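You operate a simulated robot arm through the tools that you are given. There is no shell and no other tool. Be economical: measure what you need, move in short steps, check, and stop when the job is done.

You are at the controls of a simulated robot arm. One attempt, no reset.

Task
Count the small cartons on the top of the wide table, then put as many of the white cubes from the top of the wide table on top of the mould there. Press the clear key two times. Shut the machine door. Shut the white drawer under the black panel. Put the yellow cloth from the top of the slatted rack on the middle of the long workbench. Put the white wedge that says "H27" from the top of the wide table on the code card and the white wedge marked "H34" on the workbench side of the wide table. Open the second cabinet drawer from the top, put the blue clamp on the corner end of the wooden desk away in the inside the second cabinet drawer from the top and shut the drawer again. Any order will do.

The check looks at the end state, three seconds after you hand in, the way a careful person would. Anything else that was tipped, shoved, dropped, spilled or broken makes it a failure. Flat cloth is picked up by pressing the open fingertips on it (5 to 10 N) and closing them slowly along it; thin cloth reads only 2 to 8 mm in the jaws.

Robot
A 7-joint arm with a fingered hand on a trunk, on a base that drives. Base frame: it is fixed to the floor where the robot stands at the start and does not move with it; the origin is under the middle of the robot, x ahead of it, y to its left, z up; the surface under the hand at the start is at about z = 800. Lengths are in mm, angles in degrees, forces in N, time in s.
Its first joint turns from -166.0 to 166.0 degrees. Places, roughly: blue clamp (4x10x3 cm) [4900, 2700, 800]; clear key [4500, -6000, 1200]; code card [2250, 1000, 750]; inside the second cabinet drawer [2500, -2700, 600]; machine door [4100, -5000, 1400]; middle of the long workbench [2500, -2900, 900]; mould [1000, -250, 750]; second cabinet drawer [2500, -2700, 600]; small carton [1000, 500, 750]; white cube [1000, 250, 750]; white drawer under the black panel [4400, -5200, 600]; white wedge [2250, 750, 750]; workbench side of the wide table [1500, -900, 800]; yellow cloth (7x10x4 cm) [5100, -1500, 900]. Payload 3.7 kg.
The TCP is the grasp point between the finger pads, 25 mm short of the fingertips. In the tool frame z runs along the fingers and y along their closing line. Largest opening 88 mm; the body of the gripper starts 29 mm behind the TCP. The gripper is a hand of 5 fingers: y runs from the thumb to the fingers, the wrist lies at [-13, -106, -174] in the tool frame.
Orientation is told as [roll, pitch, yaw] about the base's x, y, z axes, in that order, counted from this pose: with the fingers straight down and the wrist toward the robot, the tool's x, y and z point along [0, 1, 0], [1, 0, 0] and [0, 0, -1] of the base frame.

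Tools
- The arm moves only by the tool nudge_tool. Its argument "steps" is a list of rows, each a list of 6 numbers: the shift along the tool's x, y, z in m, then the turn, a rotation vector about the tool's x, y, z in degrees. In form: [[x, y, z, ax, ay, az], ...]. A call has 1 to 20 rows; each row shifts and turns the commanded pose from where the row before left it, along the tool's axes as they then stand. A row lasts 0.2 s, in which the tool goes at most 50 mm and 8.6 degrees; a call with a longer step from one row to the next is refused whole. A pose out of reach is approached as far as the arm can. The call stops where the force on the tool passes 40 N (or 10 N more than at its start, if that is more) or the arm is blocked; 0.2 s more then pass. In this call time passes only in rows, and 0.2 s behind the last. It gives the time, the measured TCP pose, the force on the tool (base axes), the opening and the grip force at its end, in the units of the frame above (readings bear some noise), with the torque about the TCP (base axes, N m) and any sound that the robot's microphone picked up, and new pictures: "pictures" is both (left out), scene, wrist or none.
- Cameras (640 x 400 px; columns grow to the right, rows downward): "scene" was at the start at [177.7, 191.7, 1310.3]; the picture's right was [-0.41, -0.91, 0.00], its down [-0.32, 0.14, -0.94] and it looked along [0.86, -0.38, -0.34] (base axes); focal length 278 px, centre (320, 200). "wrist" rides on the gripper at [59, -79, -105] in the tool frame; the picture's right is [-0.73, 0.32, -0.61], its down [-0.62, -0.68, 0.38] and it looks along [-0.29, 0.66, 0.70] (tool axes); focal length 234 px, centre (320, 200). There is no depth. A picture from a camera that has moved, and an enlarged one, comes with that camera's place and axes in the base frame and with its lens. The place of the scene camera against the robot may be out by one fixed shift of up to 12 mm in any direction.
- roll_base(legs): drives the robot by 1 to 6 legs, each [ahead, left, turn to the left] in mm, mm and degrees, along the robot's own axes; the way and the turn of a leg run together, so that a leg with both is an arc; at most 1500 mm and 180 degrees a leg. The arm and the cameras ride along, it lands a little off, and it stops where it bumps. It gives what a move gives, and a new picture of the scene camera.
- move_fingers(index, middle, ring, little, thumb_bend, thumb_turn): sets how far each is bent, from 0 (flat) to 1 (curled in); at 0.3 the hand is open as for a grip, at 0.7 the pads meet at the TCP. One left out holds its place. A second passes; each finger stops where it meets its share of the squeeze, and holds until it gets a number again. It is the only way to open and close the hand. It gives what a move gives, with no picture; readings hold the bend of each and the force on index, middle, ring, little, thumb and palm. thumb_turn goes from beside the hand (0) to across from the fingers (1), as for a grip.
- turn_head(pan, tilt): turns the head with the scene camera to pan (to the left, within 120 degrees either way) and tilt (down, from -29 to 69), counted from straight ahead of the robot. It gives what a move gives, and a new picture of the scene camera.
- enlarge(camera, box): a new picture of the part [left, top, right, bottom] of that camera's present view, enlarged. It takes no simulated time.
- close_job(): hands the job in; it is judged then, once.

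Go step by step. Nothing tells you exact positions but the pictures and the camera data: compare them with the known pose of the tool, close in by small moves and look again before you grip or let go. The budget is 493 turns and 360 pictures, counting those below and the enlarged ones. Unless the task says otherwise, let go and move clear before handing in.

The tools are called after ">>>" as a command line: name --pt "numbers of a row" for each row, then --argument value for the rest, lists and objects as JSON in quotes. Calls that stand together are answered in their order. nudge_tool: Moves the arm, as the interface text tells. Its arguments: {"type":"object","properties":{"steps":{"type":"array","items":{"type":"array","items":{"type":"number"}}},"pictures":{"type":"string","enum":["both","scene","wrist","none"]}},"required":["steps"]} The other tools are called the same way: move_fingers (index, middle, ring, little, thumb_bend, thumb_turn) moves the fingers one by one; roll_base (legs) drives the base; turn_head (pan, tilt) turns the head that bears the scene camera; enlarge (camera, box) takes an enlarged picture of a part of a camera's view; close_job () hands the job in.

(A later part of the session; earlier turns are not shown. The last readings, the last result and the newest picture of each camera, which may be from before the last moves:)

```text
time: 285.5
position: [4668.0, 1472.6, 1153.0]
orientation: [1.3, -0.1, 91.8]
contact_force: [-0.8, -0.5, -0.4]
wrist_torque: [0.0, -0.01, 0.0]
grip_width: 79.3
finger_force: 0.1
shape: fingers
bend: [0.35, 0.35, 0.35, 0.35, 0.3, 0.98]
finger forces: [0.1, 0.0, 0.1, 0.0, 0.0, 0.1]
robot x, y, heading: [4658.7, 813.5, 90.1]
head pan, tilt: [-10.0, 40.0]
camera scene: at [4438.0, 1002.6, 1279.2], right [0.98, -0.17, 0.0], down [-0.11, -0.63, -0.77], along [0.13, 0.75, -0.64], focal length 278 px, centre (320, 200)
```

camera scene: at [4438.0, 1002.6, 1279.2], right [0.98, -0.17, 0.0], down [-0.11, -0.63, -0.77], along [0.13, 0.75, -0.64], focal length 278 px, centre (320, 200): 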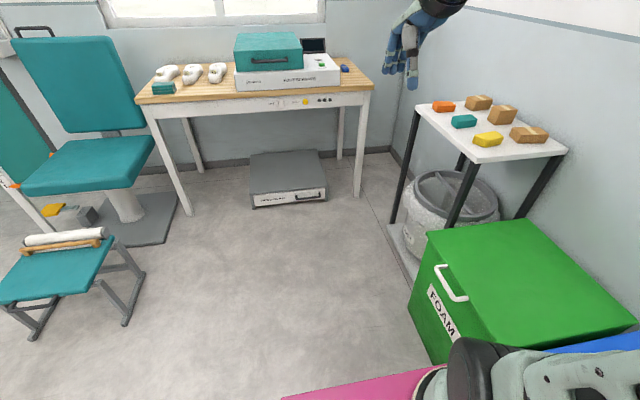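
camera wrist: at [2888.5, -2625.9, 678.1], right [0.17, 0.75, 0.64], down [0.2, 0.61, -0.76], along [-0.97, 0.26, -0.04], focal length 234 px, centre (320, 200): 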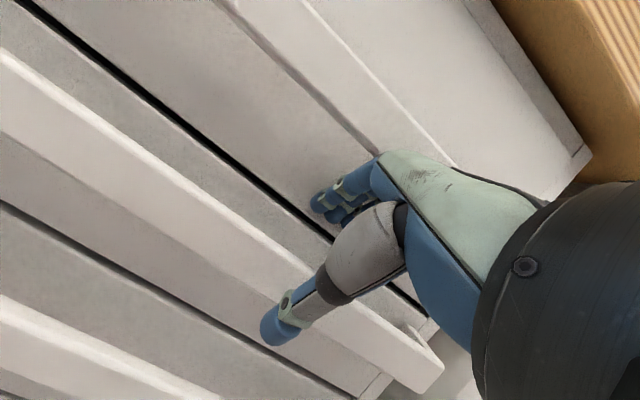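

I touched a bin on the right; moving left a bit and then forward to the desk. The blue clamp is visible at the desk's right end.

>>> roll_base --legs '[[0, 70, 0], [1270, 0, 0]]'

>>> turn_head --pan -20 --tilt 35

>>> turn_head --pan -110 --tilt 35

```text
time: 292.0
position: [4587.2, 2697.5, 1151.8]
orientation: [1.3, 0.1, 92.2]
contact_force: [0.3, -0.5, -0.5]
wrist_torque: [-0.03, 0.02, 0.03]
grip_width: 79.4
finger_force: 0.0
shape: fingers
bend: [0.35, 0.35, 0.35, 0.35, 0.3, 0.98]
finger forces: [0.0, 0.0, 0.1, 0.1, 0.1, 0.1]
robot x, y, heading: [4584.8, 2035.4, 90.4]
head pan, tilt: [-10.0, 40.0]
stopped in leg 2: the robot was blocked; the commanded pose is now the measured one
camera scene: at [4361.4, 2224.3, 1279.1], right [0.99, -0.16, 0.0], down [-0.11, -0.63, -0.77], along [0.13, 0.76, -0.64], focal length 278 px, centre (320, 200)
```

scene: 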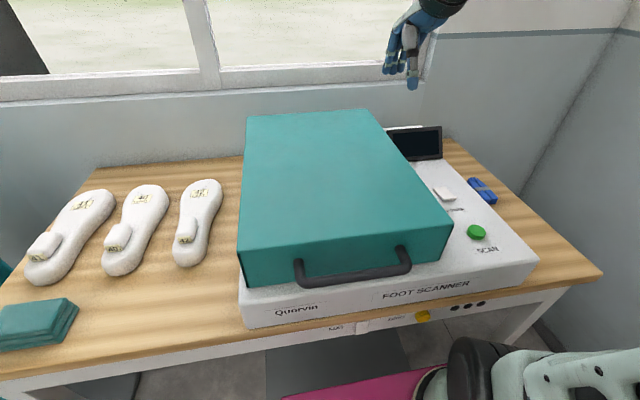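

```text
time: 292.7
position: [4586.9, 2697.0, 1152.6]
orientation: [1.2, 0.2, 92.3]
contact_force: [0.4, 0.3, -0.6]
wrist_torque: [-0.01, 0.04, 0.06]
grip_width: 79.3
finger_force: 0.0
shape: fingers
bend: [0.35, 0.35, 0.35, 0.35, 0.3, 0.98]
finger forces: [0.1, 0.0, 0.0, 0.0, 0.0, 0.0]
robot x, y, heading: [4579.2, 2037.3, 90.4]
head pan, tilt: [-20.0, 35.0]
camera scene: at [4376.7, 2223.4, 1286.7], right [0.94, -0.33, 0.0], down [-0.19, -0.54, -0.82], along [0.27, 0.77, -0.57], focal length 278 px, centre (320, 200)
```

scene: 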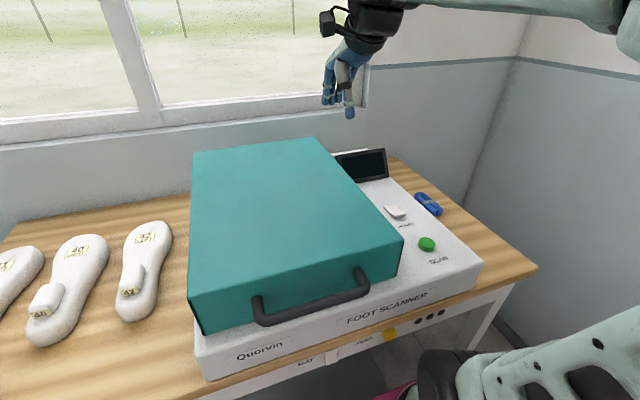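

```text
time: 294.4
position: [4587.5, 2697.4, 1151.3]
orientation: [1.3, 0.1, 92.3]
contact_force: [-0.3, -0.2, 0.0]
wrist_torque: [0.01, 0.0, 0.02]
grip_width: 79.4
finger_force: 0.0
shape: fingers
bend: [0.35, 0.35, 0.35, 0.35, 0.3, 0.98]
finger forces: [0.1, 0.1, 0.0, 0.0, 0.0, 0.0]
robot x, y, heading: [4582.7, 2039.5, 90.6]
head pan, tilt: [-110.0, 35.0]
camera scene: at [4430.4, 2111.1, 1286.7], right [-0.33, -0.94, 0.0], down [-0.54, 0.19, -0.82], along [0.77, -0.27, -0.57], focal length 278 px, centre (320, 200)
```

scene: 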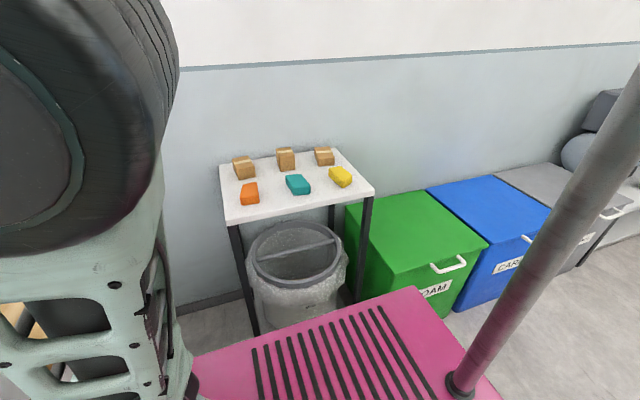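

Clamp is at about (4950,2797), long axis along y, beside the foot scanner. I'll back off slightly, slide right, and bring the hand over it.

>>> roll_base --legs '[[-40, 0, 0], [0, -170, -0.5]]'

>>> turn_head --pan -10 --tilt 40

>>> nudge_tool --pt "-0.04 0 0 0 0 0" --pt "-0.04 0 0 0 0 0" --pt "-0.04 0 0 0 0 0" --pt "-0.03 0.02 0 0 0 0" --pt "-0.02 0.03 0.02 0 0 0" --pt "0 0 0.04 0 0 0" --pt "0 0 0.04 0 0 0"

```text
time: 296.2
position: [4737.6, 2659.8, 1151.9]
orientation: [1.4, 0.2, 90.5]
contact_force: [0.5, -0.2, -0.2]
wrist_torque: [-0.02, 0.02, 0.02]
grip_width: 79.3
finger_force: 0.0
shape: fingers
bend: [0.35, 0.35, 0.35, 0.35, 0.3, 0.98]
finger forces: [0.0, 0.0, 0.0, 0.1, 0.0, 0.0]
robot x, y, heading: [4708.1, 1999.0, 88.5]
head pan, tilt: [-110.0, 35.0]
stopped in leg 2: the robot was blocked; the commanded pose is now the measured one
camera scene: at [4561.2, 2077.8, 1286.7], right [-0.36, -0.93, 0.0], down [-0.53, 0.21, -0.82], along [0.76, -0.3, -0.57], focal length 278 px, centre (320, 200)
```

scene: 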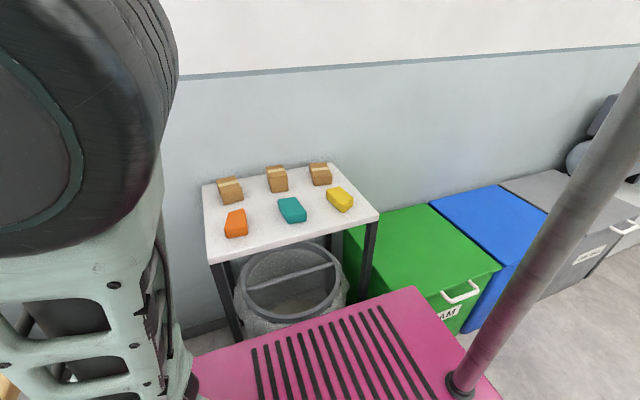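

```text
time: 298.0
position: [4735.8, 2658.3, 1151.0]
orientation: [1.5, 0.2, 90.5]
contact_force: [-0.9, 0.6, 0.3]
wrist_torque: [-0.01, 0.01, -0.01]
grip_width: 79.4
finger_force: 0.0
shape: fingers
bend: [0.35, 0.35, 0.35, 0.35, 0.3, 0.98]
finger forces: [0.0, 0.0, 0.0, 0.0, 0.0, 0.0]
robot x, y, heading: [4706.2, 1998.2, 88.8]
head pan, tilt: [-10.0, 40.0]
camera scene: at [4495.8, 2193.1, 1279.1], right [0.98, -0.2, 0.0], down [-0.13, -0.63, -0.77], along [0.15, 0.75, -0.64], focal length 278 px, centre (320, 200)
```

scene: 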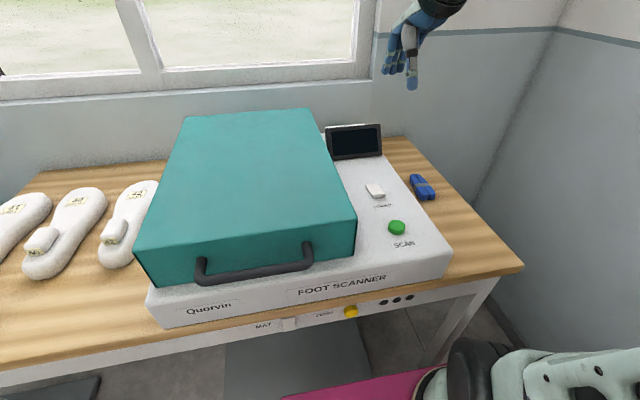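

```text
time: 299.6
position: [4901.3, 2710.8, 1045.2]
orientation: [1.4, 0.1, 90.5]
contact_force: [0.2, -0.4, -0.1]
wrist_torque: [0.03, -0.03, 0.01]
grip_width: 79.3
finger_force: 0.0
shape: fingers
bend: [0.35, 0.35, 0.35, 0.35, 0.3, 0.98]
finger forces: [0.0, 0.0, 0.0, 0.0, 0.0, 0.0]
robot x, y, heading: [4711.7, 1999.3, 88.5]
head pan, tilt: [-10.0, 40.0]
camera scene: at [4495.8, 2193.1, 1279.1], right [0.98, -0.2, 0.0], down [-0.13, -0.63, -0.77], along [0.15, 0.75, -0.64], focal length 278 px, centre (320, 200)
camera wrist: at [4846.4, 2633.0, 1151.3], right [0.74, 0.33, 0.59], down [0.62, -0.68, -0.4], along [0.27, 0.66, -0.7], focal length 234 px, centre (320, 200)
```

scene: 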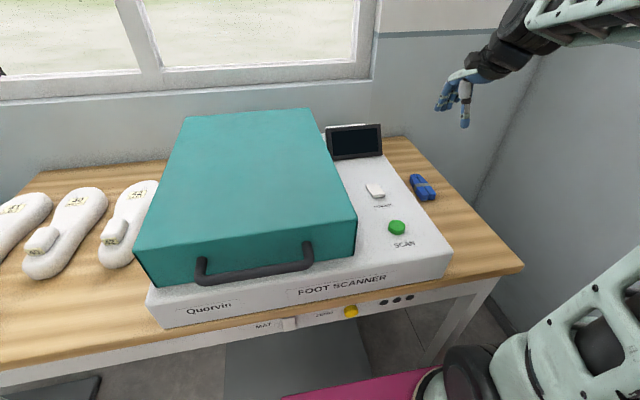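
wrist: 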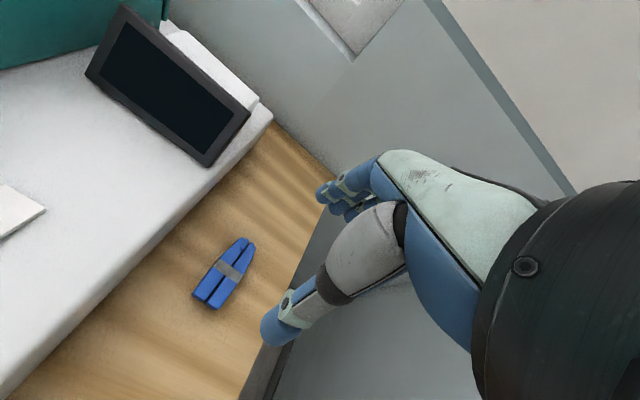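

Triangulated: clamp centre (4898,2738), top ~z 822, axis along y; desk top ≈ z 795. Turning the hand to yaw 0 to grip across its 4 cm width.

>>> nudge_tool --pt "0 0 0 0 0 8.2" --pt "0 0 0 0 0 8.2" --pt "0 0 0 0 0 8.2" --pt "0 0 0 0 0 8.2" --pt "0 0 0 0 0 8.2" --pt "0 0 0 0 0 8.2" --pt "0 0 0 0 0 8.2" --pt "0 0 0 0 0 8.2" --pt "0 0 0 0 0 8.2" --pt "0 0 0 0 0 8.2" --pt "0 0 0 0 0 8.2" --pt "0.026 -0.003 0.04 0 0 0" --pt "0 0 0.045 0 0 0"

```text
time: 302.4
position: [4899.4, 2735.1, 962.7]
orientation: [0.0, 1.3, 0.3]
contact_force: [-1.3, -0.1, 0.3]
wrist_torque: [-0.04, 0.0, -0.02]
grip_width: 79.3
finger_force: 0.2
shape: fingers
bend: [0.35, 0.35, 0.35, 0.35, 0.3, 0.98]
finger forces: [0.0, 0.0, 0.1, 0.0, 0.1, 0.0]
robot x, y, heading: [4709.9, 1997.9, 88.6]
head pan, tilt: [-10.0, 40.0]
camera scene: at [4495.8, 2193.0, 1279.1], right [0.98, -0.2, 0.0], down [-0.13, -0.63, -0.77], along [0.15, 0.75, -0.64], focal length 278 px, centre (320, 200)
camera wrist: at [4822.0, 2793.5, 1067.0], right [0.34, -0.72, 0.6], down [-0.69, -0.63, -0.37], along [0.64, -0.29, -0.71], focal length 234 px, centre (320, 200)
```

scene: 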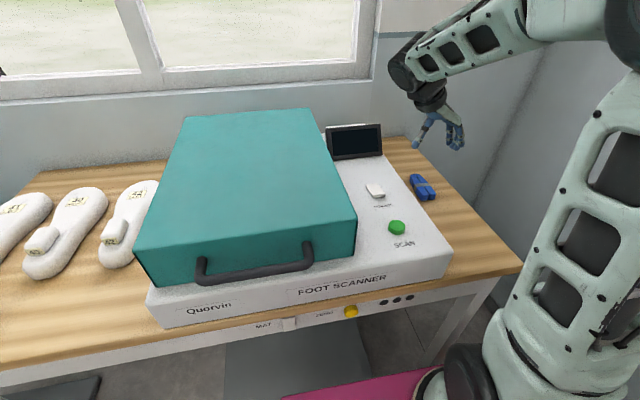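
wrist: 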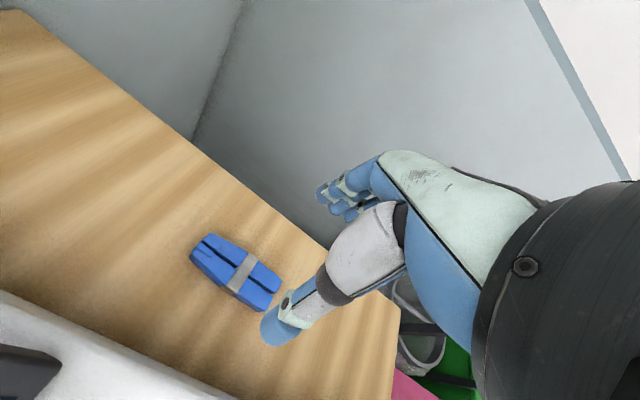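

>>> nudge_tool --pt "0 0 0.045 0 0 0" --pt "0 -0.001 0.045 0 0 0" --pt "0 0 0.025 0 0 0"

>>> enlarge --camera "scene" --box '[370, 110, 490, 220]'

```text
time: 303.2
position: [4896.3, 2736.2, 844.9]
orientation: [-0.2, 1.3, 0.3]
contact_force: [0.8, 0.1, 0.5]
wrist_torque: [0.01, 0.03, 0.01]
grip_width: 79.2
finger_force: 0.1
shape: fingers
bend: [0.35, 0.35, 0.35, 0.35, 0.3, 0.98]
finger forces: [0.0, 0.1, 0.0, 0.0, 0.1, 0.0]
robot x, y, heading: [4712.7, 2000.8, 88.7]
head pan, tilt: [-10.0, 40.0]
camera scene: at [4495.8, 2193.0, 1279.1], right [0.98, -0.2, 0.0], down [-0.13, -0.63, -0.77], along [0.15, 0.75, -0.64], focal length 278 px, centre (320, 200)
camera wrist: at [4819.8, 2795.6, 951.4], right [0.34, -0.72, 0.6], down [-0.69, -0.63, -0.37], along [0.64, -0.29, -0.71], focal length 234 px, centre (320, 200)
```

scene: 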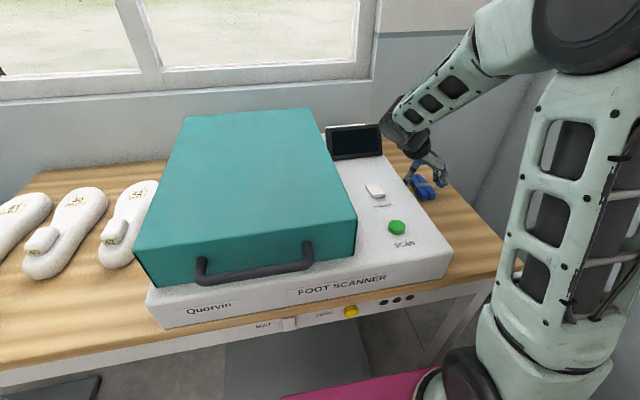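
wrist: 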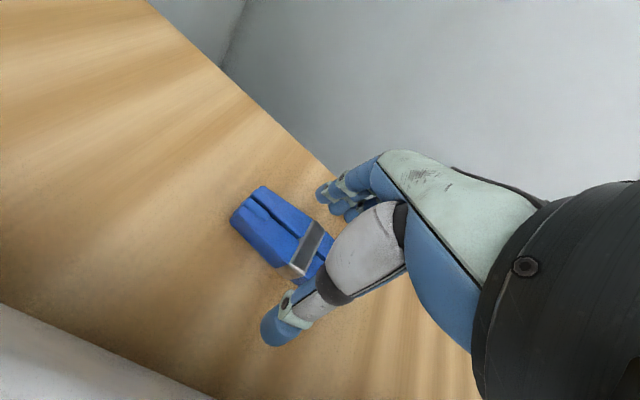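

```text
3.64 times, centred on (430, 165) of scene
camera zoom: at [4495.8, 2193.0, 1279.1], right [0.98, -0.2, 0.0], down [-0.13, -0.63, -0.77], along [0.15, 0.75, -0.64], focal length 1013 px, centre (-80, 327)
```

zoom: 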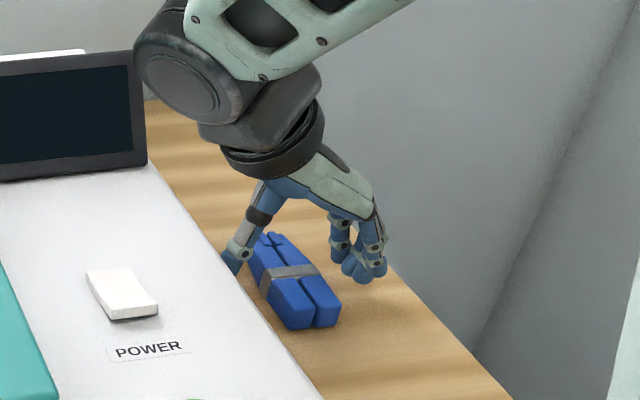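

Clamp is centred between thumb and fingers. Lowering and gripping.

>>> nudge_tool --pt "0 0 0.012 0 0 0" --pt "0 0 0.006 0 0 0" --pictures "none"

>>> move_fingers --index 0.7 --middle 0.7 --ring 0.7 --thumb_bend 0.7

>>> nudge_tool --pt "0 0 -0.01 0 0 0" --pt "0 0 -0.04 0 0 0" --pt "0 0 -0.045 0 0 0" --pictures "wrist"

```text
time: 303.8
position: [4894.4, 2735.6, 828.5]
orientation: [-0.2, 1.2, 0.3]
contact_force: [-0.3, -0.2, 0.6]
wrist_torque: [-0.02, -0.02, 0.02]
grip_width: 79.2
finger_force: 0.1
shape: fingers
bend: [0.35, 0.35, 0.35, 0.35, 0.3, 0.98]
finger forces: [0.0, 0.1, 0.0, 0.0, 0.0, 0.0]
robot x, y, heading: [4710.7, 1999.1, 88.7]
head pan, tilt: [-10.0, 40.0]
```

```text
time: 304.8
position: [4894.5, 2735.7, 828.5]
orientation: [-0.1, 1.3, 0.3]
contact_force: [3.6, 0.1, 8.7]
wrist_torque: [0.0, -0.18, 0.02]
grip_width: 33.5
finger_force: 17.0
shape: fingers
bend: [0.6, 0.62, 0.64, 0.35, 0.51, 0.95]
finger forces: [6.0, 10.1, 3.5, 0.1, 14.1, 0.1]
robot x, y, heading: [4711.7, 1996.8, 88.6]
head pan, tilt: [-10.0, 40.0]
```

```text
time: 305.6
position: [4894.6, 2738.7, 923.4]
orientation: [-0.2, 1.3, 0.4]
contact_force: [0.5, 1.0, -0.2]
wrist_torque: [0.0, 0.0, 0.0]
grip_width: 33.3
finger_force: 14.1
shape: fingers
bend: [0.6, 0.63, 0.65, 0.35, 0.51, 0.94]
finger forces: [5.6, 4.9, 3.0, 0.1, 14.2, 0.1]
robot x, y, heading: [4710.3, 2000.5, 88.5]
head pan, tilt: [-10.0, 40.0]
camera wrist: at [4818.3, 2798.4, 1027.9], right [0.34, -0.72, 0.6], down [-0.69, -0.63, -0.37], along [0.64, -0.29, -0.71], focal length 234 px, centre (320, 200)
```

wrist: 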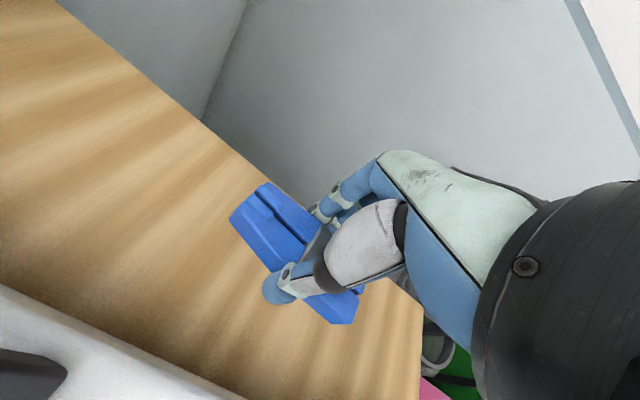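

Clamp is in hand. Raising, re-tucking the arm.

>>> nudge_tool --pt "0 0 -0.045 0 0 0" --pt "0 0 -0.045 0 0 0" --pt "0 0 -0.045 0 0 -8.2" --pt "0 0 -0.045 0 0 -8.2" --pt "0 0 -0.045 0 0 -8.2" --pt "0 0 0 0 0 -8.2" --pt "0 0 0 0 0 -8.2" --pt "0 0 0 0 0 -8.2" --pt "0 0 0 0 0 -8.2" --pt "0 0 0 0 0 -8.2" --pt "0 0 0 0 0 -8.2" --pt "0 0 0 0 0 -8.2" --pt "0 0 0 0 0 -8.2" --pt "0.042 -0.02 0 0 0 0" --pt "0.042 -0.02 0 0 0 0" --pt "0.042 -0.02 0 0 0 0" --pt "0.042 -0.02 0 0 0 0" --pictures "scene"

```text
time: 309.2
position: [4735.3, 2654.5, 1151.7]
orientation: [1.3, 0.2, 90.4]
contact_force: [-0.5, 0.6, -1.6]
wrist_torque: [0.05, 0.0, -0.03]
grip_width: 33.7
finger_force: 13.7
shape: fingers
bend: [0.6, 0.63, 0.65, 0.35, 0.51, 0.94]
finger forces: [5.5, 4.8, 3.0, 0.0, 14.1, 0.0]
robot x, y, heading: [4708.5, 2001.2, 88.6]
head pan, tilt: [-10.0, 40.0]
camera scene: at [4496.0, 2193.3, 1279.1], right [0.98, -0.2, 0.0], down [-0.13, -0.63, -0.77], along [0.15, 0.75, -0.64], focal length 278 px, centre (320, 200)
```

scene: 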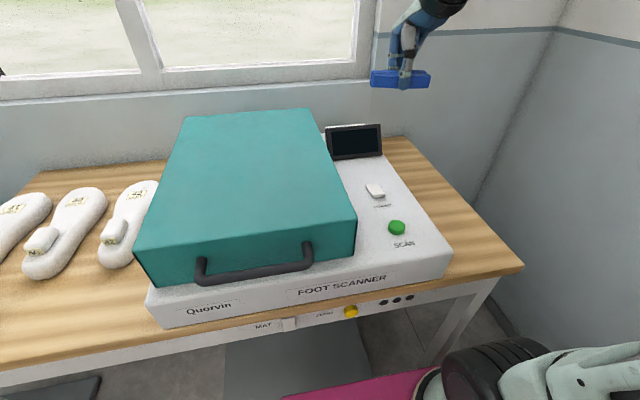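

Now driving back to the open drawer.

>>> roll_base --legs '[[0, 130, 1.4], [-1250, 0, 0], [0, 830, 0], [-1500, 0, 0], [-1400, 0, 0]]'

```text
time: 334.1
position: [3657.9, -1481.3, 1152.8]
orientation: [1.3, 0.1, 90.1]
contact_force: [-0.5, 0.5, -0.6]
wrist_torque: [0.01, 0.01, 0.0]
grip_width: 33.6
finger_force: 13.7
shape: fingers
bend: [0.6, 0.63, 0.65, 0.35, 0.51, 0.94]
finger forces: [5.6, 4.8, 2.9, 0.1, 14.1, 0.1]
robot x, y, heading: [3627.6, -2134.5, 88.2]
head pan, tilt: [-10.0, 40.0]
camera scene: at [3415.8, -1940.1, 1279.1], right [0.98, -0.2, 0.0], down [-0.13, -0.63, -0.77], along [0.16, 0.75, -0.64], focal length 278 px, centre (320, 200)
```

scene: 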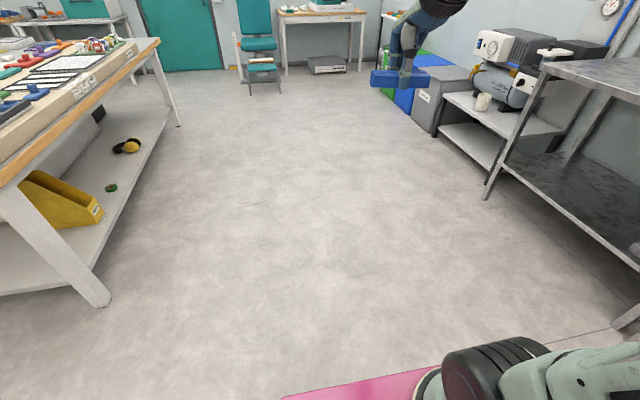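

>>> roll_base --legs '[[0, 0, 113.8], [122, 388, 0]]'

>>> turn_head --pan 0 --tilt 40

```text
time: 341.4
position: [3043.1, -2773.2, 1152.7]
orientation: [1.4, 0.0, -157.1]
contact_force: [-0.5, 0.3, -0.3]
wrist_torque: [-0.01, 0.0, 0.02]
grip_width: 33.0
finger_force: 12.4
shape: fingers
bend: [0.6, 0.64, 0.65, 0.35, 0.51, 0.94]
finger forces: [5.4, 4.5, 2.6, 0.0, 13.0, 0.1]
robot x, y, heading: [3658.6, -2549.3, -158.6]
head pan, tilt: [-10.0, 40.0]
camera scene: at [3554.6, -2804.0, 1279.1], right [-0.19, 0.98, 0.0], down [0.63, 0.12, -0.77], along [-0.75, -0.15, -0.64], focal length 278 px, centre (320, 200)
```

scene: 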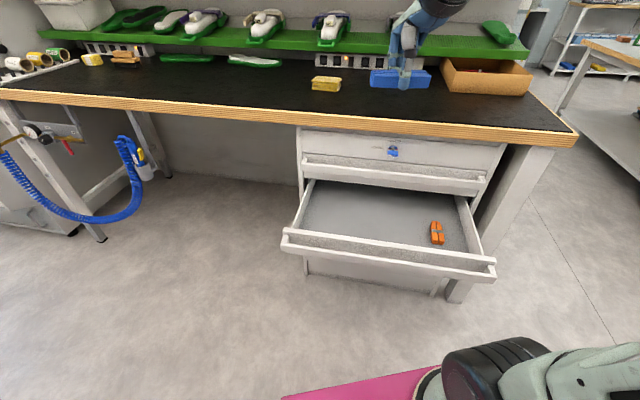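

```text
time: 342.1
position: [3042.9, -2772.3, 1151.7]
orientation: [1.3, 0.1, -157.0]
contact_force: [-1.2, 0.4, -0.7]
wrist_torque: [0.0, -0.04, -0.01]
grip_width: 33.1
finger_force: 12.7
shape: fingers
bend: [0.6, 0.64, 0.65, 0.35, 0.51, 0.94]
finger forces: [5.4, 4.4, 2.6, 0.0, 13.0, 0.0]
robot x, y, heading: [3660.3, -2544.3, -158.7]
head pan, tilt: [0.0, 40.0]
camera scene: at [3558.7, -2818.1, 1279.1], right [-0.36, 0.93, 0.0], down [0.6, 0.23, -0.77], along [-0.71, -0.28, -0.64], focal length 278 px, centre (320, 200)
```

scene: 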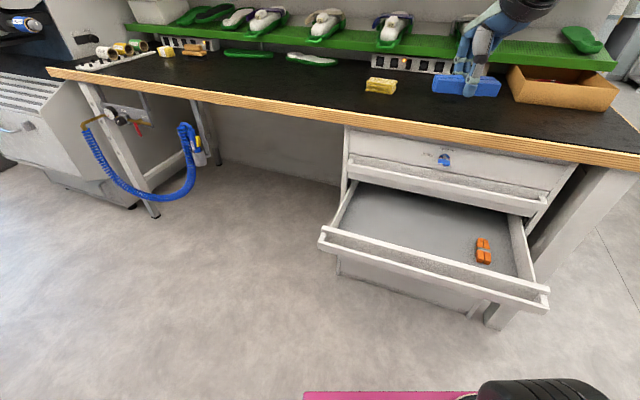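

Drawer is still open; the orange tool sits at its right. I'll bring the clamp over the drawer's middle (2880,-2700) and lower.

>>> nudge_tool --pt "-0.0325 0.0305 0 0 0 0" --pt "-0.0325 0.0305 0 0 0 0" --pt "-0.0325 0.0305 0 0 0 0" --pt "-0.0325 0.0305 0 0 0 0" --pt "0 0 0.045 0 0 0" --pt "0 0 0.045 0 0 0" --pt "0 0 0.045 0 0 0" --pt "0 0 0.045 0 0 0" --pt "0 0 0.045 0 0 0" --pt "0 0 0.045 0 0 0" --pt "0 0 0.045 0 0 0"

```text
time: 344.5
position: [2881.5, -2707.8, 833.6]
orientation: [1.3, 0.2, -156.9]
contact_force: [0.4, 0.0, -0.7]
wrist_torque: [-0.01, 0.02, -0.03]
grip_width: 32.9
finger_force: 12.6
shape: fingers
bend: [0.6, 0.64, 0.65, 0.35, 0.51, 0.94]
finger forces: [5.4, 4.2, 2.8, 0.0, 12.8, 0.0]
robot x, y, heading: [3656.0, -2546.6, -159.0]
head pan, tilt: [0.0, 40.0]
camera scene: at [3558.9, -2818.2, 1279.1], right [-0.36, 0.93, 0.0], down [0.6, 0.23, -0.77], along [-0.71, -0.28, -0.64], focal length 278 px, centre (320, 200)
camera wrist: at [2976.3, -2727.8, 938.6], right [-0.59, 0.55, 0.59], down [0.39, 0.83, -0.4], along [-0.71, 0.0, -0.7], focal length 234 px, centre (320, 200)
```

scene: 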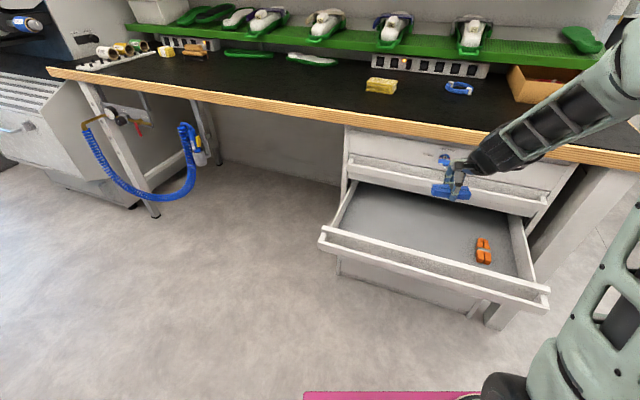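
wrist: 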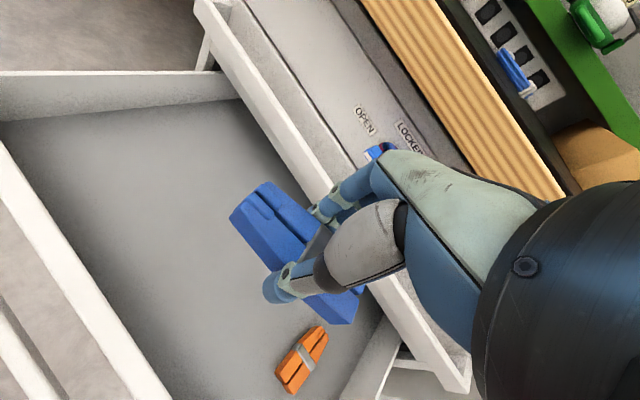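

>>> nudge_tool --pt "0 0 0.045 0 0 0" --pt "0 0 0.045 0 0 0" --pt "0 0 0.04 0 0 0"

```text
time: 345.3
position: [2882.5, -2709.0, 703.5]
orientation: [1.4, 0.0, -157.1]
contact_force: [0.3, 0.0, -0.3]
wrist_torque: [0.03, 0.01, -0.01]
grip_width: 32.5
finger_force: 12.8
shape: fingers
bend: [0.61, 0.64, 0.66, 0.35, 0.51, 0.94]
finger forces: [5.4, 4.1, 2.5, 0.1, 12.6, 0.0]
robot x, y, heading: [3658.0, -2543.9, -158.9]
head pan, tilt: [0.0, 40.0]
camera scene: at [3559.0, -2818.3, 1279.1], right [-0.36, 0.93, 0.0], down [0.6, 0.23, -0.77], along [-0.71, -0.28, -0.64], focal length 278 px, centre (320, 200)
camera wrist: at [2977.8, -2728.9, 809.2], right [-0.59, 0.56, 0.59], down [0.39, 0.83, -0.4], along [-0.71, 0.0, -0.7], focal length 234 px, centre (320, 200)
```

scene: 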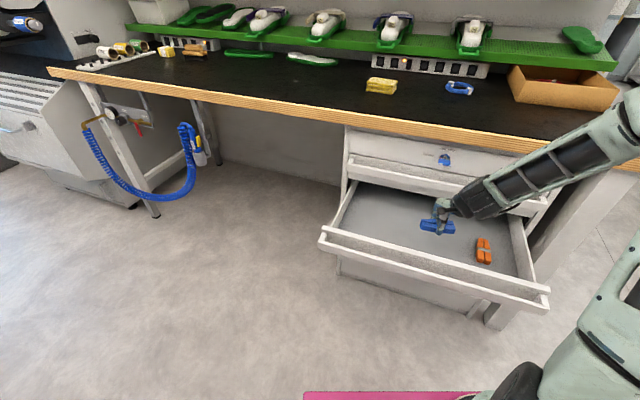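
wrist: 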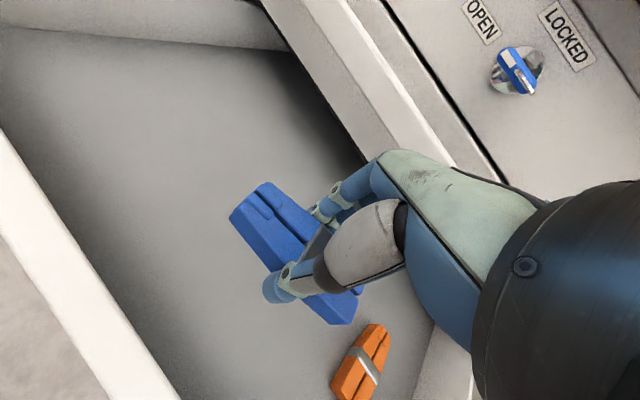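

>>> nudge_tool --pt "0 0 0.03 0 0 0" --pt "0 0 0.02 0 0 0" --pictures "wrist"

>>> nudge_tool --pt "0 0 0.008 0 0 0" --pt "0 0 0.008 0 0 0" --pictures "none"

>>> enlarge --camera "scene" --box '[320, 170, 560, 320]'

```text
time: 345.9
position: [2883.8, -2711.4, 653.0]
orientation: [1.2, 0.1, -157.0]
contact_force: [-0.1, -0.1, -0.6]
wrist_torque: [-0.04, 0.02, 0.02]
grip_width: 32.8
finger_force: 12.1
shape: fingers
bend: [0.61, 0.64, 0.66, 0.35, 0.51, 0.94]
finger forces: [5.4, 4.2, 2.6, 0.1, 12.5, 0.1]
robot x, y, heading: [3656.2, -2548.3, -158.9]
head pan, tilt: [0.0, 40.0]
camera wrist: at [2979.9, -2730.5, 758.7], right [-0.59, 0.55, 0.59], down [0.39, 0.83, -0.4], along [-0.71, 0.0, -0.7], focal length 234 px, centre (320, 200)
```

wrist: 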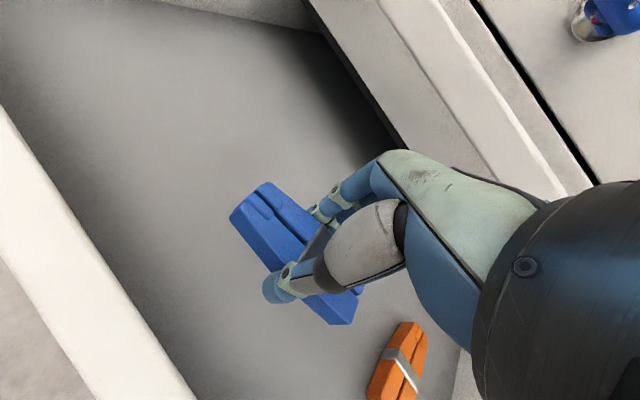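

```text
time: 346.5
position: [2884.9, -2710.5, 637.2]
orientation: [1.3, 0.0, -156.9]
contact_force: [-0.6, 0.3, -0.7]
wrist_torque: [-0.02, 0.01, -0.02]
grip_width: 32.5
finger_force: 12.0
shape: fingers
bend: [0.61, 0.64, 0.66, 0.35, 0.51, 0.94]
finger forces: [5.4, 4.2, 2.5, 0.0, 12.5, 0.0]
robot x, y, heading: [3655.9, -2547.0, -158.8]
head pan, tilt: [0.0, 40.0]
```

```text
2.67 times, centred on (440, 245) of scene
camera zoom: at [3558.7, -2818.1, 1279.1], right [-0.36, 0.93, 0.0], down [0.6, 0.23, -0.77], along [-0.71, -0.28, -0.64], focal length 743 px, centre (0, 80)
```

zoom: 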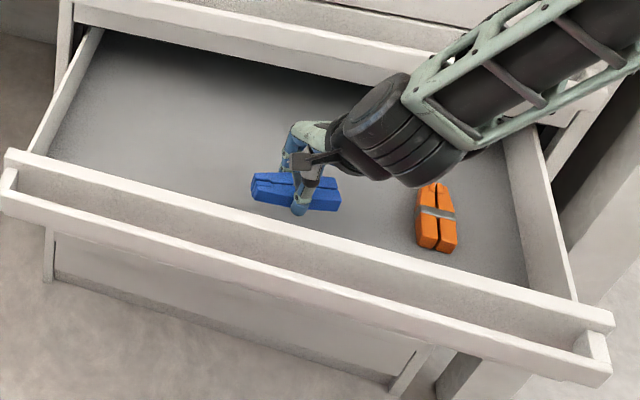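

>>> nudge_tool --pt "0 0 0.008 0 0 0" --pt "0 0 0.006 0 0 0" --pt "0 0 0.006 0 0 0" --pictures "none"

```text
time: 347.3
position: [2885.9, -2710.9, 616.9]
orientation: [1.4, 0.1, -157.0]
contact_force: [-0.5, 0.4, -0.2]
wrist_torque: [-0.01, 0.0, -0.03]
grip_width: 32.5
finger_force: 12.8
shape: fingers
bend: [0.61, 0.64, 0.66, 0.35, 0.51, 0.94]
finger forces: [5.3, 4.2, 2.6, 0.1, 12.5, 0.0]
robot x, y, heading: [3654.7, -2546.8, -158.8]
head pan, tilt: [0.0, 40.0]
```

>>> nudge_tool --pt "0 0 0.006 0 0 0" --pt "0 0 0.005 0 0 0" --pt "0 0 0.005 0 0 0" --pictures "none"

>>> enlarge --camera "scene" --box '[390, 200, 510, 290]'

```text
time: 348.1
position: [2885.3, -2712.4, 602.1]
orientation: [1.3, 0.2, -157.0]
contact_force: [-0.5, 0.0, -0.1]
wrist_torque: [0.0, 0.06, 0.0]
grip_width: 32.6
finger_force: 12.4
shape: fingers
bend: [0.61, 0.64, 0.66, 0.35, 0.51, 0.94]
finger forces: [5.4, 4.3, 2.5, 0.1, 12.5, 0.0]
robot x, y, heading: [3655.2, -2549.9, -158.9]
head pan, tilt: [0.0, 40.0]
```

```text
4.44 times, centred on (450, 245) of scene
camera zoom: at [3558.7, -2818.1, 1279.1], right [-0.36, 0.93, 0.0], down [0.6, 0.23, -0.77], along [-0.71, -0.28, -0.64], focal length 1238 px, centre (-258, 0)
```

zoom: 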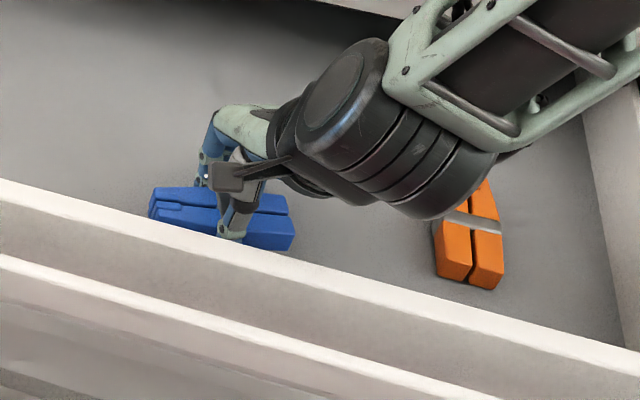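

>>> nudge_tool --pt "0 0 0.006 0 0 0" --pt "0 0 0.005 0 0 0" --pt "0 0 0.005 0 0 0" --pictures "none"

```text
time: 348.9
position: [2886.1, -2711.2, 586.1]
orientation: [1.3, 0.1, -157.1]
contact_force: [1.3, -0.4, 4.8]
wrist_torque: [0.03, 0.0, 0.02]
grip_width: 32.5
finger_force: 13.3
shape: fingers
bend: [0.61, 0.64, 0.66, 0.35, 0.51, 0.94]
finger forces: [5.4, 4.5, 3.0, 0.0, 13.9, 0.1]
robot x, y, heading: [3660.4, -2543.9, -158.8]
head pan, tilt: [0.0, 40.0]
```

Touching the drawer floor. Releasing the clamp and rising straight up.

>>> move_fingers --index 0.4 --middle 0.4 --ring 0.4 --thumb_bend 0.35

>>> nudge_tool --pt "0 0 -0.02 0 0 0" --pt "0 0 -0.04 0 0 0" --pt "0 0 -0.045 0 0 0" --pt "0 0 -0.045 0 0 0" --pt "0 0 -0.045 0 0 0" --pt "0 0 -0.045 0 0 0" --pt "0 0 -0.045 0 0 0" --pt "0 -0.03 -0.03 0 0 0" --pt "0 -0.03 -0.03 0 0 0" --pt "0 -0.03 -0.03 0 0 0" --pictures "scene"

```text
time: 349.9
position: [2884.7, -2712.1, 585.3]
orientation: [1.3, 0.1, -157.0]
contact_force: [0.3, 0.0, -0.4]
wrist_torque: [-0.01, -0.03, 0.04]
grip_width: 68.3
finger_force: 0.0
shape: fingers
bend: [0.4, 0.4, 0.4, 0.35, 0.35, 0.97]
finger forces: [0.0, 0.0, 0.1, 0.1, 0.1, 0.0]
robot x, y, heading: [3658.8, -2547.9, -158.9]
head pan, tilt: [0.0, 40.0]
```

```text
time: 352.1
position: [2964.0, -2670.7, 964.1]
orientation: [1.4, 0.1, -156.9]
contact_force: [0.0, 0.6, -0.2]
wrist_torque: [-0.02, 0.02, 0.0]
grip_width: 68.6
finger_force: 0.0
shape: fingers
bend: [0.4, 0.4, 0.4, 0.35, 0.35, 0.97]
finger forces: [0.1, 0.1, 0.0, 0.1, 0.1, 0.0]
robot x, y, heading: [3662.5, -2546.5, -158.6]
head pan, tilt: [0.0, 40.0]
camera scene: at [3558.5, -2818.2, 1279.1], right [-0.36, 0.93, 0.0], down [0.6, 0.23, -0.77], along [-0.71, -0.28, -0.64], focal length 278 px, centre (320, 200)
```

scene: 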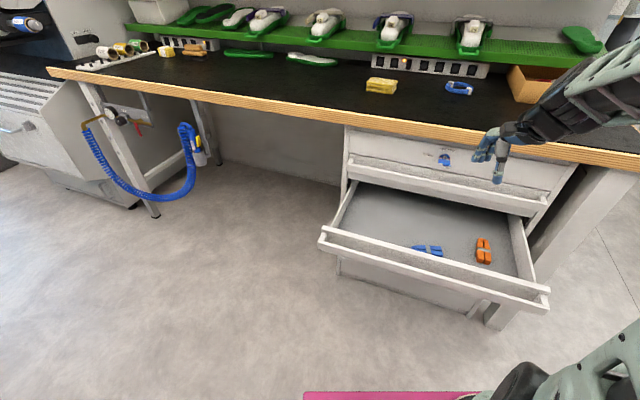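

The clamp lies in the drawer. Now I'll reposition as when I pulled it, and push the drawer shut with a closed, pitched hand.

>>> roll_base --legs '[[-290, 41, 0], [0, 0, -21.2], [0, 80, 0]]'

>>> move_fingers --index 0.75 --middle 0.75 --ring 0.75 --little 0.75 --thumb_bend 0.68

```text
time: 355.9
position: [3245.1, -2427.7, 962.5]
orientation: [1.3, 0.0, -178.4]
contact_force: [-0.1, 0.4, -0.6]
wrist_torque: [0.03, 0.0, 0.0]
grip_width: 68.5
finger_force: 0.0
shape: fingers
bend: [0.4, 0.4, 0.4, 0.35, 0.35, 0.97]
finger forces: [0.1, 0.1, 0.1, 0.1, 0.0, 0.0]
robot x, y, heading: [3936.8, -2564.0, 179.9]
head pan, tilt: [0.0, 40.0]
camera scene: at [3743.0, -2784.2, 1279.1], right [0.0, 1.0, 0.0], down [0.64, 0.0, -0.77], along [-0.77, 0.0, -0.64], focal length 278 px, centre (320, 200)
```

scene: 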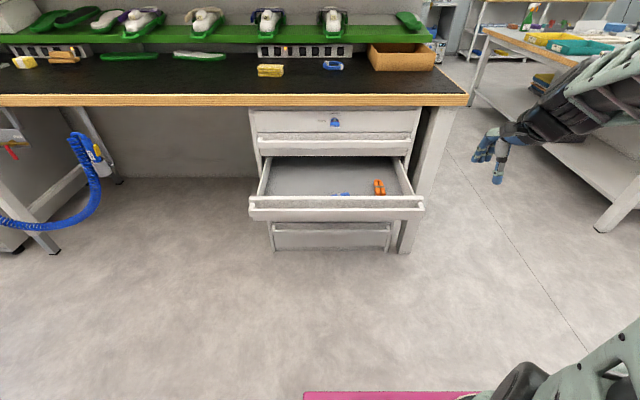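

```text
time: 356.9
position: [3244.9, -2427.7, 963.4]
orientation: [1.2, 0.1, -178.3]
contact_force: [-0.7, 0.6, -0.7]
wrist_torque: [0.01, 0.01, 0.0]
grip_width: 0.0
finger_force: 0.0
shape: fingers
bend: [0.75, 0.75, 0.75, 0.75, 0.67, 0.97]
finger forces: [0.0, 0.1, 0.0, 0.0, 0.0, 0.0]
robot x, y, heading: [3935.9, -2567.7, 179.9]
head pan, tilt: [0.0, 40.0]
```

>>> nudge_tool --pt "0.03 0.028 -0.022 0 0 0" --pt "0.03 0.028 -0.022 0 0 0" --pt "0.03 0.028 -0.022 0 0 0" --pt "0.03 0.028 -0.022 0 0 0" --pt "0 0 0 -8 0 0" --pt "0 0 0 -8 0 0" --pt "0 0 0 -8 0 0" --pt "0 0 0 -8 0 0" --pt "0 0 0 -8 0 0" --pt "0 0 0 -5 0 0" --pt "0 -0.03 0.03 0 0 0" --pt "0 -0.03 0.03 0 0 0" --pt "0 -0.03 0.03 0 0 0" --pt "0 -0.03 0.03 0 0 0" --pt "0 -0.03 0.03 0 0 0" --pt "0 -0.03 0.03 0 0 0" --pt "0 -0.03 0.03 0 0 0"

```text
time: 360.5
position: [3136.3, -2556.9, 755.6]
orientation: [1.8, -44.9, -179.7]
contact_force: [-0.4, 0.1, -0.4]
wrist_torque: [0.01, -0.02, 0.0]
grip_width: 0.1
finger_force: 0.1
shape: fingers
bend: [0.75, 0.75, 0.75, 0.75, 0.67, 0.97]
finger forces: [0.0, 0.0, 0.0, 0.0, 0.1, 0.0]
robot x, y, heading: [3938.9, -2565.9, 179.8]
head pan, tilt: [0.0, 40.0]
camera scene: at [3743.1, -2784.2, 1279.1], right [0.0, 1.0, 0.0], down [0.64, 0.0, -0.77], along [-0.77, 0.0, -0.64], focal length 278 px, centre (320, 200)
camera wrist: at [3268.0, -2609.9, 773.4], right [0.18, 0.75, 0.64], down [0.19, 0.61, -0.77], along [-0.96, 0.26, -0.04], focal length 234 px, centre (320, 200)
```

scene: 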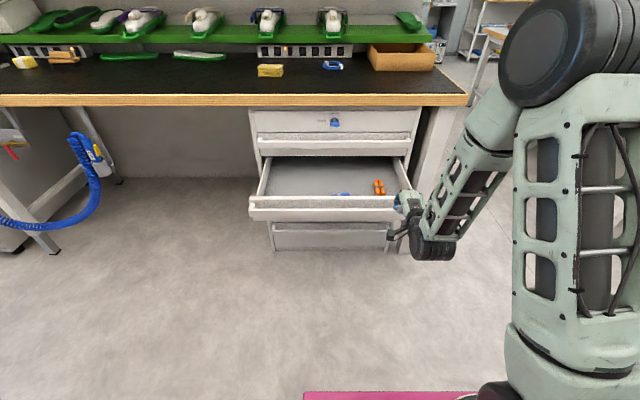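
wrist: 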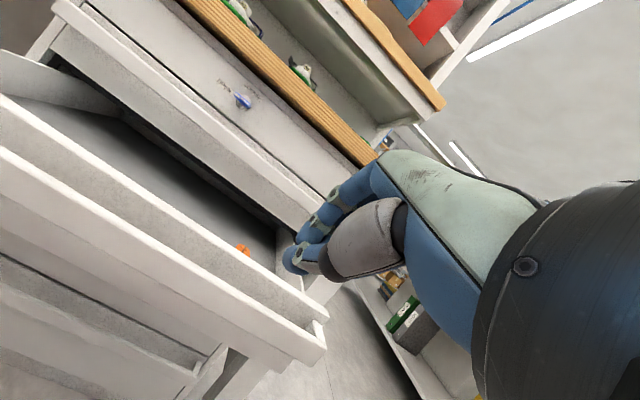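

>>> nudge_tool --pt "0.008 -0.03 0.03 0 0 0" --pt "0.008 -0.03 0.03 0 0 0" --pt "0 -0.02 0.02 0 0 0" --pictures "none"

>>> roll_base --legs '[[150, 0, 0]]'

```text
time: 361.3
position: [3136.2, -2574.2, 641.0]
orientation: [1.9, -44.9, -179.7]
contact_force: [-0.1, 0.5, 0.5]
wrist_torque: [0.0, 0.03, 0.0]
grip_width: 0.0
finger_force: 0.0
shape: fingers
bend: [0.75, 0.75, 0.75, 0.75, 0.67, 0.97]
finger forces: [0.0, 0.0, 0.1, 0.0, 0.0, 0.0]
robot x, y, heading: [3935.9, -2565.0, 179.9]
head pan, tilt: [0.0, 40.0]
```

```text
time: 362.6
position: [2988.7, -2573.5, 642.6]
orientation: [1.9, -45.0, -179.6]
contact_force: [0.3, -0.4, -0.5]
wrist_torque: [0.01, 0.0, 0.03]
grip_width: 0.0
finger_force: 0.0
shape: fingers
bend: [0.75, 0.75, 0.75, 0.75, 0.66, 0.97]
finger forces: [0.0, 0.0, 0.0, 0.1, 0.1, 0.0]
robot x, y, heading: [3790.5, -2567.0, 179.7]
head pan, tilt: [0.0, 40.0]
camera scene: at [3594.9, -2783.7, 1279.1], right [0.0, 1.0, 0.0], down [0.64, 0.0, -0.77], along [-0.77, 0.0, -0.64], focal length 278 px, centre (320, 200)
```

scene: 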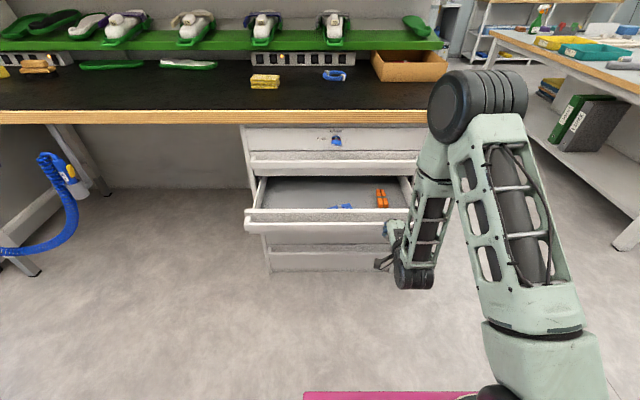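

The drawer is moving in. Continuing to push.

>>> roll_base --legs '[[150, 0, 0]]'

>>> roll_base --legs '[[65, 0, 0]]'

```text
time: 364.0
position: [2841.5, -2574.9, 642.3]
orientation: [1.8, -44.9, -179.6]
contact_force: [0.6, 0.3, 0.9]
wrist_torque: [0.02, 0.0, -0.01]
grip_width: 0.0
finger_force: 0.0
shape: fingers
bend: [0.75, 0.75, 0.75, 0.75, 0.66, 0.97]
finger forces: [0.1, 0.0, 0.0, 0.1, 0.1, 0.0]
robot x, y, heading: [3637.5, -2562.4, 180.0]
head pan, tilt: [0.0, 40.0]
camera scene: at [3448.2, -2784.0, 1279.1], right [0.0, 1.0, 0.0], down [0.64, 0.0, -0.77], along [-0.77, 0.0, -0.64], focal length 278 px, centre (320, 200)
```

scene: 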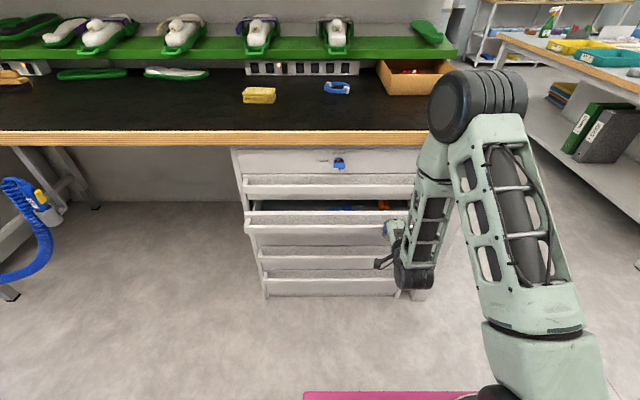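

```text
time: 365.0
position: [2776.7, -2574.5, 643.0]
orientation: [1.8, -44.9, -179.5]
contact_force: [-0.2, -0.2, 0.0]
wrist_torque: [-0.03, -0.01, -0.04]
grip_width: 0.0
finger_force: 0.0
shape: fingers
bend: [0.75, 0.75, 0.75, 0.75, 0.66, 0.97]
finger forces: [0.0, 0.0, 0.1, 0.0, 0.1, 0.0]
robot x, y, heading: [3575.1, -2562.9, 180.2]
head pan, tilt: [0.0, 40.0]
camera scene: at [3383.8, -2784.0, 1279.1], right [0.0, 1.0, 0.0], down [0.64, 0.0, -0.77], along [-0.77, 0.0, -0.64], focal length 278 px, centre (320, 200)
```

scene: 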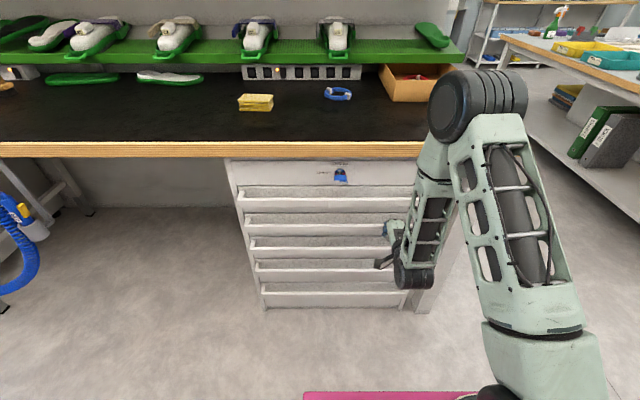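

Nearly shut. Finishing the push with small arm steps until the force rises.

>>> nudge_tool --pt "0 0.0035 0.0035 0 0 0" --pt "0 0.0035 0.0035 0 0 0" --pt "0 0.0035 0.0035 0 0 0" --pt "0 0.0035 0.0035 0 0 0" --pt "0 0.0035 0.0035 0 0 0" --pt "0 0.0035 0.0035 0 0 0" --pictures "none"

>>> enlarge --camera "scene" --box '[220, 150, 440, 310]'

```text
time: 366.0
position: [2761.3, -2575.9, 644.2]
orientation: [2.0, -44.8, -179.5]
contact_force: [23.7, 1.1, 17.2]
wrist_torque: [0.14, -0.15, -0.07]
grip_width: 0.1
finger_force: 17.0
shape: fingers
bend: [0.76, 0.77, 0.76, 0.75, 0.64, 0.97]
finger forces: [11.7, 11.0, 4.2, 0.1, 6.7, 0.0]
robot x, y, heading: [3576.7, -2563.0, 180.0]
head pan, tilt: [0.0, 40.0]
stopped in row 4: the force on the tool passed its limit at 45 N (the readings are from after the stop); the commanded pose is now the measured one
```

```text
2.50 times, centred on (330, 230) of scene
camera zoom: at [3385.4, -2783.8, 1279.3], right [0.0, 1.0, 0.0], down [0.64, 0.0, -0.77], along [-0.77, 0.0, -0.64], focal length 696 px, centre (295, 125)
```

zoom: 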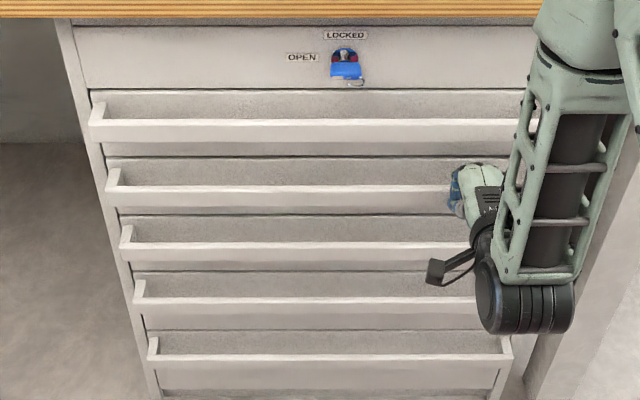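

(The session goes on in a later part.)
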